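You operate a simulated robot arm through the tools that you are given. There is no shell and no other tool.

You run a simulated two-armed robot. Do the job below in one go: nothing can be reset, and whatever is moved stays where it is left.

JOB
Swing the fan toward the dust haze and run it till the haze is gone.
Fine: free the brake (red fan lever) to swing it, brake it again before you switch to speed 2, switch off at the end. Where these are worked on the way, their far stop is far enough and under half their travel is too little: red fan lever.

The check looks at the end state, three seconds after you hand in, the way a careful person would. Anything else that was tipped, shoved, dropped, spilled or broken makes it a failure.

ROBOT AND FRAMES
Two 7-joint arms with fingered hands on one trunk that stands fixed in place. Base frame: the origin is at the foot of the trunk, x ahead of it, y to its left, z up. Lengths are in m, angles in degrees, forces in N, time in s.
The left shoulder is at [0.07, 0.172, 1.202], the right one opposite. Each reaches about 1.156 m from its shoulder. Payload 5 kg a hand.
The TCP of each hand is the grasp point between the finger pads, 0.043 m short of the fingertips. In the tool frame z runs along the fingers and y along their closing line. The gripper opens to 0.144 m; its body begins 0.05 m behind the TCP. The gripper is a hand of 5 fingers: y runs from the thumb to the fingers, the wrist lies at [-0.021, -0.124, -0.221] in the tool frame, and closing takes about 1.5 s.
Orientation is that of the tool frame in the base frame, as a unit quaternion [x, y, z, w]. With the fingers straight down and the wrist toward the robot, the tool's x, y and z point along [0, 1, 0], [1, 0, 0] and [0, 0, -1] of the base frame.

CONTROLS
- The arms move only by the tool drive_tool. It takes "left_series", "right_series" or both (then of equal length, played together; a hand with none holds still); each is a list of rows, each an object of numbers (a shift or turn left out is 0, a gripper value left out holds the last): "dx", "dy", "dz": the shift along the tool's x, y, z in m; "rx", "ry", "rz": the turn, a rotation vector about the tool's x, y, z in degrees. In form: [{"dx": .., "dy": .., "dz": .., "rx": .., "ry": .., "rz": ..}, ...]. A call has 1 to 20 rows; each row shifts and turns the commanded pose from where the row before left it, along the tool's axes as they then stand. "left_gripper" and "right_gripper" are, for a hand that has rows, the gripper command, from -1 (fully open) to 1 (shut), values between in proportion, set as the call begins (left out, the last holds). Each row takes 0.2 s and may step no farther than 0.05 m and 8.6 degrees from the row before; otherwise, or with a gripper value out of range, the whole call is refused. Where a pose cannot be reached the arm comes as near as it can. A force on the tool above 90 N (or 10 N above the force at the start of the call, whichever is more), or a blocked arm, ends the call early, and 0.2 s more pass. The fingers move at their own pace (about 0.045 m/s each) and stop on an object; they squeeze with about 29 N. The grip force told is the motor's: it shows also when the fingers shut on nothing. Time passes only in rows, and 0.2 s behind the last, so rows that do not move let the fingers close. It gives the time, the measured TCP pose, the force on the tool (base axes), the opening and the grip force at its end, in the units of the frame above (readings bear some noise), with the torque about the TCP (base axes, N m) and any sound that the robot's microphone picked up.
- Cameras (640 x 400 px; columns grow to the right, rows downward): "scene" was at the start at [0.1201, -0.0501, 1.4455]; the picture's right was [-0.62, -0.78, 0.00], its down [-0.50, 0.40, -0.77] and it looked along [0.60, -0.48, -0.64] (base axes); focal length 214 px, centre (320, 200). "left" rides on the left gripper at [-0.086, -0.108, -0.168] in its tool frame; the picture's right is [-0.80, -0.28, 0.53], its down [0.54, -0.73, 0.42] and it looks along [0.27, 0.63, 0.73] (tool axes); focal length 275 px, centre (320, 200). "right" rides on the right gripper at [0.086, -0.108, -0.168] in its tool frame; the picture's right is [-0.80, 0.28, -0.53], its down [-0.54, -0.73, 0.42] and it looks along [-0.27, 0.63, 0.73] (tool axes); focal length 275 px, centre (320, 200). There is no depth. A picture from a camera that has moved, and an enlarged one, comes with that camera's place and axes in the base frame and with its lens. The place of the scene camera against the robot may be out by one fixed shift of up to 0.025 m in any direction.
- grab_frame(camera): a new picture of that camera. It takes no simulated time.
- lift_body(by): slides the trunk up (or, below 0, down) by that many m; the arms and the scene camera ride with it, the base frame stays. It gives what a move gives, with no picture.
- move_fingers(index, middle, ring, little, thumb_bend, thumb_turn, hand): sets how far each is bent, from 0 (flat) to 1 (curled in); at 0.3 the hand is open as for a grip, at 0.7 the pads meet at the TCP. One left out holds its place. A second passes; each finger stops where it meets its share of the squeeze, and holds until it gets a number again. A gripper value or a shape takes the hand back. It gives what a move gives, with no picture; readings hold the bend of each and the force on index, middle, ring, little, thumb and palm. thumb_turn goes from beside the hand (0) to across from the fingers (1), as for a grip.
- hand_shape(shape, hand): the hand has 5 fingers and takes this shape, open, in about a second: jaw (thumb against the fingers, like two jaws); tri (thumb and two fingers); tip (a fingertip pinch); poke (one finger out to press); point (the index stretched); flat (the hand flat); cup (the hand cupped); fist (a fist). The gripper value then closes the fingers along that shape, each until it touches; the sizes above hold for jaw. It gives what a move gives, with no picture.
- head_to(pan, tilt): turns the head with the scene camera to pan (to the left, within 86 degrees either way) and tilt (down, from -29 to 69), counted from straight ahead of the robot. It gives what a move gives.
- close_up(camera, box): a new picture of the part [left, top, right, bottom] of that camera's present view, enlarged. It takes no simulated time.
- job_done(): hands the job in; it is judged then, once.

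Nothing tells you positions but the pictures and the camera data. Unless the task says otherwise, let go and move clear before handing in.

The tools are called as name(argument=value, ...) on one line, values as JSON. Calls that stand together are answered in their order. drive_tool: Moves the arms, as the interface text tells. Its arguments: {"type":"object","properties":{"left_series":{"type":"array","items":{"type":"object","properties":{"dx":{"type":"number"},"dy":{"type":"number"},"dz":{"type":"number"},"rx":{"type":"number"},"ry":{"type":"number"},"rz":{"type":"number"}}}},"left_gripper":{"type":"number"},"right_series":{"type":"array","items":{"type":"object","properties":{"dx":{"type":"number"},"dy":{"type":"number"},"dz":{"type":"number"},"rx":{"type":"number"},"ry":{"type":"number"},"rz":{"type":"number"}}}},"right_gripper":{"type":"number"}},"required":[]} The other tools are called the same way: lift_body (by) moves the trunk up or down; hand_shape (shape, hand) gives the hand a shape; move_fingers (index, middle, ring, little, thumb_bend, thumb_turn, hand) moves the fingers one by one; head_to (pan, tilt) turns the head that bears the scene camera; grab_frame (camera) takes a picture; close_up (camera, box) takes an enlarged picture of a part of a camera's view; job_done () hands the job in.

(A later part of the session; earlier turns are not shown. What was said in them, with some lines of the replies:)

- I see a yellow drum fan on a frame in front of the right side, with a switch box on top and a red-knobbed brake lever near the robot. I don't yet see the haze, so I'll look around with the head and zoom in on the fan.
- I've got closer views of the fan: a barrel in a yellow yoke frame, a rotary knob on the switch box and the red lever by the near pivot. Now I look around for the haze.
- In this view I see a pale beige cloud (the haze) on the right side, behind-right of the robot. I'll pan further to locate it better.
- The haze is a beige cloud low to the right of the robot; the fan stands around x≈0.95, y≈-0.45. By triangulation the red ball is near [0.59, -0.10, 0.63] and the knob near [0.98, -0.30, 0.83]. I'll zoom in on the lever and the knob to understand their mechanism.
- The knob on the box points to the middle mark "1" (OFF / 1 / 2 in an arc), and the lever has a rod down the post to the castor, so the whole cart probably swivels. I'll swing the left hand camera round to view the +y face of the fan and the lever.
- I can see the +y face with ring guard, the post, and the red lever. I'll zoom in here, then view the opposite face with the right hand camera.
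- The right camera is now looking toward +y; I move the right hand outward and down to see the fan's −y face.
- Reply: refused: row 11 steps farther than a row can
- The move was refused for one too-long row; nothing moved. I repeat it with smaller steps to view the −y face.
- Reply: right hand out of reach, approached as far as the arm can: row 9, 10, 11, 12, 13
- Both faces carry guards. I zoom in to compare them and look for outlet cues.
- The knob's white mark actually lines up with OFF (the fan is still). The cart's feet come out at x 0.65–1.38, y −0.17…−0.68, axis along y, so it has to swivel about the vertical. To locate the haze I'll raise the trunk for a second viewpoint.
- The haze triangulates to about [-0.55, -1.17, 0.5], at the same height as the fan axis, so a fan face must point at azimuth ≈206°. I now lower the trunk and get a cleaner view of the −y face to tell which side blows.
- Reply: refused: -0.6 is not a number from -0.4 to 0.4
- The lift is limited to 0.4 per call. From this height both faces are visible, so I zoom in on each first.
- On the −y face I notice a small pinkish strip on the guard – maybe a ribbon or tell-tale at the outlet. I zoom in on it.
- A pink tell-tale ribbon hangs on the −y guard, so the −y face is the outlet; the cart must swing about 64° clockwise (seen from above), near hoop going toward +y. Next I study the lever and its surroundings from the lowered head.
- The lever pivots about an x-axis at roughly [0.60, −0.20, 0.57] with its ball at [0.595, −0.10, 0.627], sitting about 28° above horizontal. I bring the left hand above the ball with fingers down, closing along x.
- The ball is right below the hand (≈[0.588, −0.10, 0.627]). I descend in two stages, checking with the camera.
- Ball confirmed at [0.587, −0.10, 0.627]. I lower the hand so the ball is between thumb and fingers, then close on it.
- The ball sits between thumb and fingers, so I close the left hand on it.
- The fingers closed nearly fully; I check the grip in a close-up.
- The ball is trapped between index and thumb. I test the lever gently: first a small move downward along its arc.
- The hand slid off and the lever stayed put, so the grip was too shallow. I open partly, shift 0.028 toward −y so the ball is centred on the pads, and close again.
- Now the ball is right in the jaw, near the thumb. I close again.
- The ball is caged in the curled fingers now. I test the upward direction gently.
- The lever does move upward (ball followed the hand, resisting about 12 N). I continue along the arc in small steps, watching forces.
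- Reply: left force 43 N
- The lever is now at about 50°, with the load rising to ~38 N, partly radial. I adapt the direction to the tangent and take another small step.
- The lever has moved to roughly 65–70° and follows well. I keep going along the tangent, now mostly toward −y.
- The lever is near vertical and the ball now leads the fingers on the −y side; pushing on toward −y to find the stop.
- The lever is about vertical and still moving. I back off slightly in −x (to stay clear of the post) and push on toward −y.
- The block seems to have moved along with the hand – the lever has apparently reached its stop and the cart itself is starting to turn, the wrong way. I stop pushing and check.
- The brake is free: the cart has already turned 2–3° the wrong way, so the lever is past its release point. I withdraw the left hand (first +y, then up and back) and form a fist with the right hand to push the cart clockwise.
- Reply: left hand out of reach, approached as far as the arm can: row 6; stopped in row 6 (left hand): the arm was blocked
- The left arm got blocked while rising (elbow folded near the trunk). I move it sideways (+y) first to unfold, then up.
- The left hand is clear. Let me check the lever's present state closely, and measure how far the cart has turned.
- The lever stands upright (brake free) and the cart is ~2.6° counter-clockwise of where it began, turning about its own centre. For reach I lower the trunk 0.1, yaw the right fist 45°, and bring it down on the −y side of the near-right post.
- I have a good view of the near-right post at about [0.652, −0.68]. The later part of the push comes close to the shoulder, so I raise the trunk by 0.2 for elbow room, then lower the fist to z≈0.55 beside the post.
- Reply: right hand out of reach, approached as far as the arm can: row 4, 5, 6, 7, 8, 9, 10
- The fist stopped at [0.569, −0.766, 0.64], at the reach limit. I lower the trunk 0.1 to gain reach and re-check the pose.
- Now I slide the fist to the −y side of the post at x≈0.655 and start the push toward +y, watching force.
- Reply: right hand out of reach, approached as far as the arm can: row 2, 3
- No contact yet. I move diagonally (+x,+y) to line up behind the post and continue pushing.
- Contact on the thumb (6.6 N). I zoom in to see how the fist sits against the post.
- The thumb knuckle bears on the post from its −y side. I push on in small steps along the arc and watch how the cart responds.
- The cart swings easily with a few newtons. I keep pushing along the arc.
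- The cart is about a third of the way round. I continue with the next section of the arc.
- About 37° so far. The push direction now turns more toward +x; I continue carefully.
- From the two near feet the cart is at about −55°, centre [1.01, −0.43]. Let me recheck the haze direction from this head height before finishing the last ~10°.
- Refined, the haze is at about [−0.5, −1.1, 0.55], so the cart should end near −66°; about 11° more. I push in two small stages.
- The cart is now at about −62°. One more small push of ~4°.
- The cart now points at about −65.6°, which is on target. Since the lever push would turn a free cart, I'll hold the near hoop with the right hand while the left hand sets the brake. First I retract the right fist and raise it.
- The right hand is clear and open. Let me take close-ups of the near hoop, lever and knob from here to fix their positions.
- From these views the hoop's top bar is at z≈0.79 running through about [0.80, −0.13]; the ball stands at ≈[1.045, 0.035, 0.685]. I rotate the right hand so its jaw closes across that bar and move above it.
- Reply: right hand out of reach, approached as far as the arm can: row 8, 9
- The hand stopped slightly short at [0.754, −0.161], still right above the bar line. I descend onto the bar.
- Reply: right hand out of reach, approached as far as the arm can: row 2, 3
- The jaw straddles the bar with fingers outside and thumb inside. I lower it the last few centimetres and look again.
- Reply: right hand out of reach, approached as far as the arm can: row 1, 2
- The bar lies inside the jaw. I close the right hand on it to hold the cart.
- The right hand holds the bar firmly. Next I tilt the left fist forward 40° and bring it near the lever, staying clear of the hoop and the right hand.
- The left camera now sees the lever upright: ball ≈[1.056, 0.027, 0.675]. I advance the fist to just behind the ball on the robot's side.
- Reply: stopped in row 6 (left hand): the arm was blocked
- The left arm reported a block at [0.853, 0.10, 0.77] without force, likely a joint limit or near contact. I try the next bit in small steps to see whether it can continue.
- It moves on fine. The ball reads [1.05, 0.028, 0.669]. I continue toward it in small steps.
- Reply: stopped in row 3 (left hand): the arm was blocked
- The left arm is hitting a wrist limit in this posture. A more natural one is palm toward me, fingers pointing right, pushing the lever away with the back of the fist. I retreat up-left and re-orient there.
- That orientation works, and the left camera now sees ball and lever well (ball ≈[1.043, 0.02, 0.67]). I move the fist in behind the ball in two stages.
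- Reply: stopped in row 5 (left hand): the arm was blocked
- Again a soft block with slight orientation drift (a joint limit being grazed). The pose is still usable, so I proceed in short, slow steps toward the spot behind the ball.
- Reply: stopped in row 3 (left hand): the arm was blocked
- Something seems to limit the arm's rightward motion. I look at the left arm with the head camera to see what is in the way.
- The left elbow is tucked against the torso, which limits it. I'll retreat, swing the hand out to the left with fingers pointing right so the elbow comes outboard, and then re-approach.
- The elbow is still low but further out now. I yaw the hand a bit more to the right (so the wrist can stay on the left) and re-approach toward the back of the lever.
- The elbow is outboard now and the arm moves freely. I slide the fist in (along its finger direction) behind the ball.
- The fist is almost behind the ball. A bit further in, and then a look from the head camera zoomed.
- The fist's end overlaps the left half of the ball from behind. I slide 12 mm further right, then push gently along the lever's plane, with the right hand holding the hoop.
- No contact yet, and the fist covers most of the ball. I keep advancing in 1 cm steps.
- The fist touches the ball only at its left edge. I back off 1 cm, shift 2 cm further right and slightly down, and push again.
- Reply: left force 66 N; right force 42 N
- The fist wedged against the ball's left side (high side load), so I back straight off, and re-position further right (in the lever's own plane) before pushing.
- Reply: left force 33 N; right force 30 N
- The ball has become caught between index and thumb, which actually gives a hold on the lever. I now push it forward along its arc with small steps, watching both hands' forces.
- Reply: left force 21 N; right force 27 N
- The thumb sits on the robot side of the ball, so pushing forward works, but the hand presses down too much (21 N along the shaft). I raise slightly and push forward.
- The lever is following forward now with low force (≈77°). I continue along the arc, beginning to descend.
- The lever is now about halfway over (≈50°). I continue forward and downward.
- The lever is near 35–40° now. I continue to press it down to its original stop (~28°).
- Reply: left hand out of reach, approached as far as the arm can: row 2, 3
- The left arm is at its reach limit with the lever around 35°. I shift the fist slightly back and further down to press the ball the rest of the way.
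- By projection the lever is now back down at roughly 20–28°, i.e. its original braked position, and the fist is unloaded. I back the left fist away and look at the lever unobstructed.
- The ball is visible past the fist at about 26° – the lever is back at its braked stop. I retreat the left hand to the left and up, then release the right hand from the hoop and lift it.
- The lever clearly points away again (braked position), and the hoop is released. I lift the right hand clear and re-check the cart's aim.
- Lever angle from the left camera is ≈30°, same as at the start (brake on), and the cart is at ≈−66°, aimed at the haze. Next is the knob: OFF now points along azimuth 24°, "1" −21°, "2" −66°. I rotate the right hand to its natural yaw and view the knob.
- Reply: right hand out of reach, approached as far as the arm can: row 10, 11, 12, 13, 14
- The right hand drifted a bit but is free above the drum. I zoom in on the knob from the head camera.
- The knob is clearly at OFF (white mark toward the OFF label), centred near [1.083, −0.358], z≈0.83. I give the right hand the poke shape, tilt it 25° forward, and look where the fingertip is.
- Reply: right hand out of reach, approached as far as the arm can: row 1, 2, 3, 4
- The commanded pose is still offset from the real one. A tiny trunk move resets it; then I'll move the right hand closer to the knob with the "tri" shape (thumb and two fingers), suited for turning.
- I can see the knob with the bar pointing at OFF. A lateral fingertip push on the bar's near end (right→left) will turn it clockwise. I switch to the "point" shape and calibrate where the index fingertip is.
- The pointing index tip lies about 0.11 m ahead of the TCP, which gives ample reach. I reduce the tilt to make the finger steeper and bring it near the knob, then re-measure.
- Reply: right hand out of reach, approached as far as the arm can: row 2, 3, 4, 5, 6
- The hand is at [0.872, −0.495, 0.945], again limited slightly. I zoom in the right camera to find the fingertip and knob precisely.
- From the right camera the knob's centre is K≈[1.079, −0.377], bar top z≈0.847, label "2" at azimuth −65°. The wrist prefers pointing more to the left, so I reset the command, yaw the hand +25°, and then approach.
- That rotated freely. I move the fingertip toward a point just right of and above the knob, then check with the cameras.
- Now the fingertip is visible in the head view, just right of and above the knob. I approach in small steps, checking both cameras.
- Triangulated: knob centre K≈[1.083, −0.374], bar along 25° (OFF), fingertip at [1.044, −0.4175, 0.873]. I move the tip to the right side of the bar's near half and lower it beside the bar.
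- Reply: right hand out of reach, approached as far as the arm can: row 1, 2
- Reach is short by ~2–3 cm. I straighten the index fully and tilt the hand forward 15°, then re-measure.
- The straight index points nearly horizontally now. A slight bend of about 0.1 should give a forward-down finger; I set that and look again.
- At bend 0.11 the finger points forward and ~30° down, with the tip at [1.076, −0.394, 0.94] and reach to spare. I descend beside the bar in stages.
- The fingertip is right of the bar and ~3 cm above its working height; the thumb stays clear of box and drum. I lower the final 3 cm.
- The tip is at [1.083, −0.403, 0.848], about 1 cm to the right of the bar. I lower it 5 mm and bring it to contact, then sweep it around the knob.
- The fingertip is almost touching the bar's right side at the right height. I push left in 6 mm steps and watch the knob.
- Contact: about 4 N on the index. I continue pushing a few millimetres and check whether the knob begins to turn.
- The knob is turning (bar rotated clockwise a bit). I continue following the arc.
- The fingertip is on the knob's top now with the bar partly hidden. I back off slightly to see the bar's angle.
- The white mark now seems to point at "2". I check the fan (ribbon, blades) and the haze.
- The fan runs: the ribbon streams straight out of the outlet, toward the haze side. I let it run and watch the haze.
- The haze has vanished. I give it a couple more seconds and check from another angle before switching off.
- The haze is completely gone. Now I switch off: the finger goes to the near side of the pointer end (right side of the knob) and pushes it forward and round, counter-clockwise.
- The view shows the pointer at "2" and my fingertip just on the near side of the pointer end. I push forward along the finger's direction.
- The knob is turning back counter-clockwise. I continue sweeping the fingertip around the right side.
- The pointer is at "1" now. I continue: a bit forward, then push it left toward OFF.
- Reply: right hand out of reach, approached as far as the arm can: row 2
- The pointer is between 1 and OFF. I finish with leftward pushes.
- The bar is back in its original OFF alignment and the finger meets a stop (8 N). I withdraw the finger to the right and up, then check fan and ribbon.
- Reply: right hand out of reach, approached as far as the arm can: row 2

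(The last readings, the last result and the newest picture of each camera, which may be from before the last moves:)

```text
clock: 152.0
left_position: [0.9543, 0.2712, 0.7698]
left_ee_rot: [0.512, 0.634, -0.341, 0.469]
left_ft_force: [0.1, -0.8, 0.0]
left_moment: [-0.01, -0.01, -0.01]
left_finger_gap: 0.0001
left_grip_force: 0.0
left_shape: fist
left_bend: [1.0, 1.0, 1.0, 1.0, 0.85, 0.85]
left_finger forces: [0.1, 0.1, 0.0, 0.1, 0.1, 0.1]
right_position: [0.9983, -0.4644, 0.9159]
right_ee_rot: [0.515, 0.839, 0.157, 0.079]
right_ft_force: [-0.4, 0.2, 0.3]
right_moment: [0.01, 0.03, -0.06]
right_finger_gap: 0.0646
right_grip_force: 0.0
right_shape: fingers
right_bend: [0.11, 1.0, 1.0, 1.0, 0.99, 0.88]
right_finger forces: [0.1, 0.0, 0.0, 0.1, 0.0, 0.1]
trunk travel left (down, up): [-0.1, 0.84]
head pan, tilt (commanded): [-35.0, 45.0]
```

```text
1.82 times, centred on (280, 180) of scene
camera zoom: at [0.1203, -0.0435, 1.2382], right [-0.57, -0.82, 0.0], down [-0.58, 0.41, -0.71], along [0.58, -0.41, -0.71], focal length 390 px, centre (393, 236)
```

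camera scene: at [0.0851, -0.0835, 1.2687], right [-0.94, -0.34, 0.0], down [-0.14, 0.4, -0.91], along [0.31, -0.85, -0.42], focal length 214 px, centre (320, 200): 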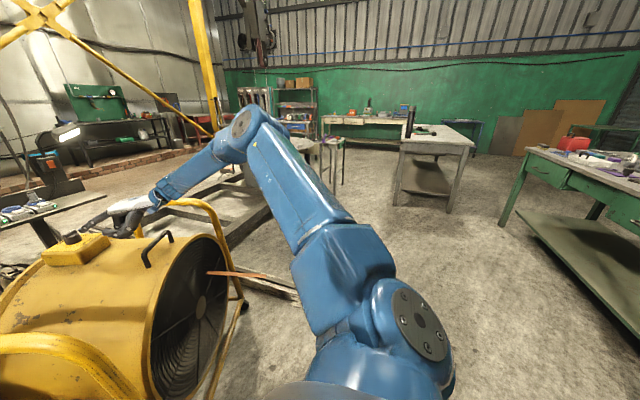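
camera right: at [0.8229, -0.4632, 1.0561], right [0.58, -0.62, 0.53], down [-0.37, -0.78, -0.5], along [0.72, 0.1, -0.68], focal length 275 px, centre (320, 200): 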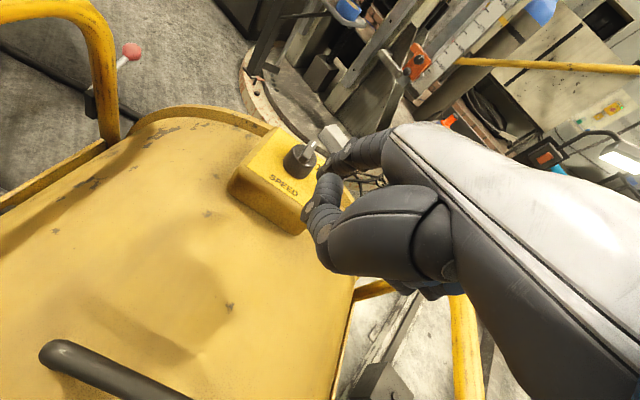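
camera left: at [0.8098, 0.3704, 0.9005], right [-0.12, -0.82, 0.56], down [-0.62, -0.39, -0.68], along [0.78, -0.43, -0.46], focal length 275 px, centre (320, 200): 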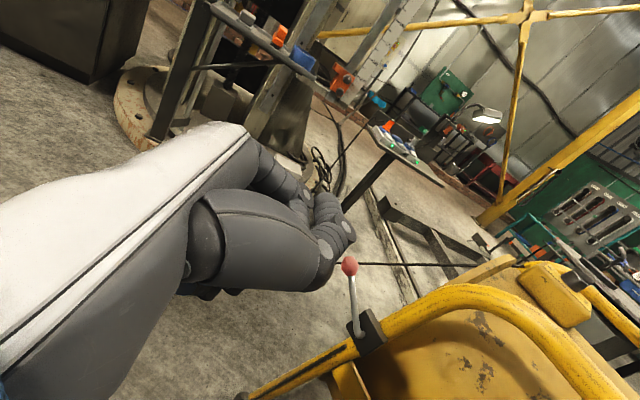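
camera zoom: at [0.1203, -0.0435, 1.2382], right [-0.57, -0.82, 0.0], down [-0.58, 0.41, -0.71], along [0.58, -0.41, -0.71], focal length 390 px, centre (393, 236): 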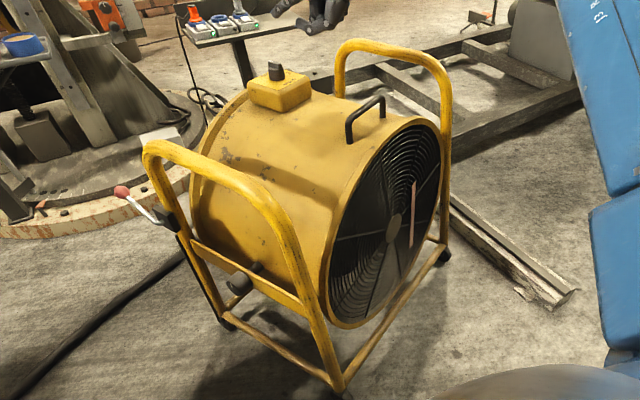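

The fan is off: knob at OFF, the ribbon hangs, the brake lever is in its braked position. I withdraw both hands clear.

drive_tool(right_series=[{"dx": 0.0106, "dy": -0.0256, "dz": -0.0319}, {"dx": 0.0106, "dy": -0.0256, "dz": -0.0319}, {"dx": 0.0106, "dy": -0.0256, "dz": -0.0319}, {"dx": 0.0106, "dy": -0.0256, "dz": -0.0319}, {"dx": 0.0106, "dy": -0.0256, "dz": -0.0319}, {"dx": 0.0106, "dy": -0.0256, "dz": -0.0319}, {"dx": 0.0106, "dy": -0.0256, "dz": -0.0319}], left_series=[{"dx": -0.0118, "dy": -0.025, "dz": -0.0212}, {"dx": -0.0118, "dy": -0.025, "dz": -0.0212}, {"dx": -0.0118, "dy": -0.025, "dz": -0.0212}, {"dx": -0.0118, "dy": -0.025, "dz": -0.0212}, {"dx": -0.0118, "dy": -0.025, "dz": -0.0212}, {"dx": -0.0118, "dy": -0.025, "dz": -0.0212}, {"dx": 0.0, "dy": 0.0, "dz": 0.0}])

grab_frame(camera="scene")

close_up(camera="scene", box=[160, 120, 260, 220])

head_to(pan=-86, tilt=35)

grab_frame(camera="scene")

```text
clock: 153.6
left_position: [0.7792, 0.3296, 0.8716]
left_ee_rot: [0.512, 0.633, -0.341, 0.469]
left_ft_force: [0.6, 0.9, 0.4]
left_moment: [0.02, 0.01, 0.01]
left_finger_gap: 0.0
left_grip_force: 0.1
left_shape: fist
left_bend: [1.0, 1.0, 1.0, 1.0, 0.85, 0.85]
left_finger forces: [0.0, 0.0, 0.0, 0.1, 0.0, 0.0]
right_position: [0.7485, -0.5146, 1.0671]
right_ee_rot: [0.515, 0.839, 0.157, 0.079]
right_ft_force: [-0.8, 0.0, -0.4]
right_moment: [-0.01, 0.0, 0.02]
right_finger_gap: 0.0645
right_grip_force: 0.0
right_shape: fingers
right_bend: [0.11, 1.0, 1.0, 1.0, 0.99, 0.88]
right_finger forces: [0.0, 0.0, 0.1, 0.1, 0.0, 0.0]
trunk travel left (down, up): [-0.1, 0.84]
head pan, tilt (commanded): [-35.0, 45.0]
```

```text
taken
camera scene: at [0.119, -0.0435, 1.2382], right [-0.57, -0.82, 0.0], down [-0.58, 0.41, -0.71], along [0.58, -0.41, -0.71], focal length 214 px, centre (320, 200)
```

scene: 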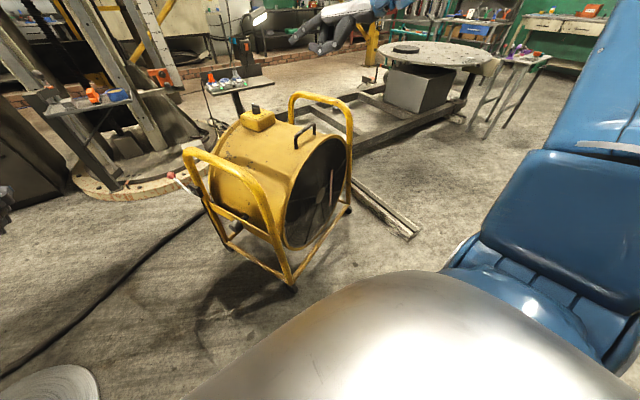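

```text
4.00 times, centred on (210, 170) of scene
camera zoom: at [0.119, -0.0435, 1.2382], right [-0.57, -0.82, 0.0], down [-0.58, 0.41, -0.71], along [0.58, -0.41, -0.71], focal length 858 px, centre (760, 320)
```

zoom: 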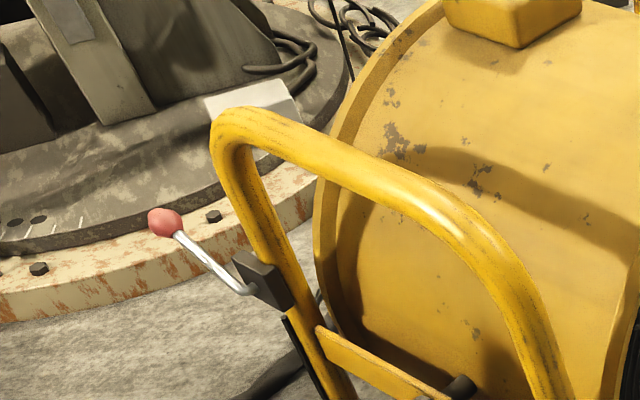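

```text
clock: 154.8
left_position: [0.7819, 0.3294, 0.871]
left_ee_rot: [0.511, 0.633, -0.341, 0.47]
left_ft_force: [0.1, -0.4, 0.4]
left_moment: [-0.01, 0.01, 0.03]
left_finger_gap: 0.0
left_grip_force: 0.1
left_shape: fist
left_bend: [1.0, 1.0, 1.0, 1.0, 0.85, 0.85]
left_finger forces: [0.0, 0.0, 0.0, 0.0, 0.0, 0.0]
right_position: [0.7487, -0.5151, 1.0661]
right_ee_rot: [0.515, 0.839, 0.157, 0.078]
right_ft_force: [0.3, -0.6, -0.1]
right_moment: [0.04, 0.01, -0.01]
right_finger_gap: 0.0646
right_grip_force: 0.2
right_shape: fingers
right_bend: [0.11, 1.0, 1.0, 1.0, 0.99, 0.88]
right_finger forces: [0.1, 0.1, 0.0, 0.0, 0.0, 0.1]
trunk travel left (down, up): [-0.1, 0.84]
head pan, tilt (commanded): [-85.9, 35.0]
```

```text
taken
camera scene: at [0.0598, -0.0847, 1.2529], right [-1.0, -0.07, 0.0], down [-0.04, 0.57, -0.82], along [0.06, -0.82, -0.57], focal length 214 px, centre (320, 200)
```

scene: 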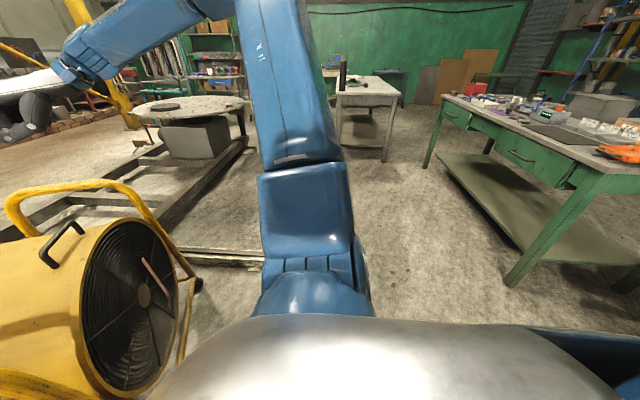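

The haze is gone and has stayed gone. The fan points at where it was. The brake lever is back in its original position, the knob is at OFF with the ribbon hanging, and both hands are clear, so I hand in.

job_done()

```text
The job is handed in.
```

The dust haze is gone, and it had not come back when I checked again after switching the fan off.

- **Aiming:** I freed the brake and swung the fan about 66° clockwise so its outlet pointed at the haze. I then pushed the red lever back to its original braked position while holding the frame still.
- **Running:** I switched to speed 2. The ribbon on the outlet blew straight out, and the haze had cleared about 5 seconds later.
- **End state:** The knob is at OFF and the ribbon hangs. Both hands are clear of the fan.

I judged the brake by the lever's angle, which came out between 21° and 30°, against 28° at the start. I did not push on the frame to confirm that it holds. Nothing else was tipped or shoved that I could see.
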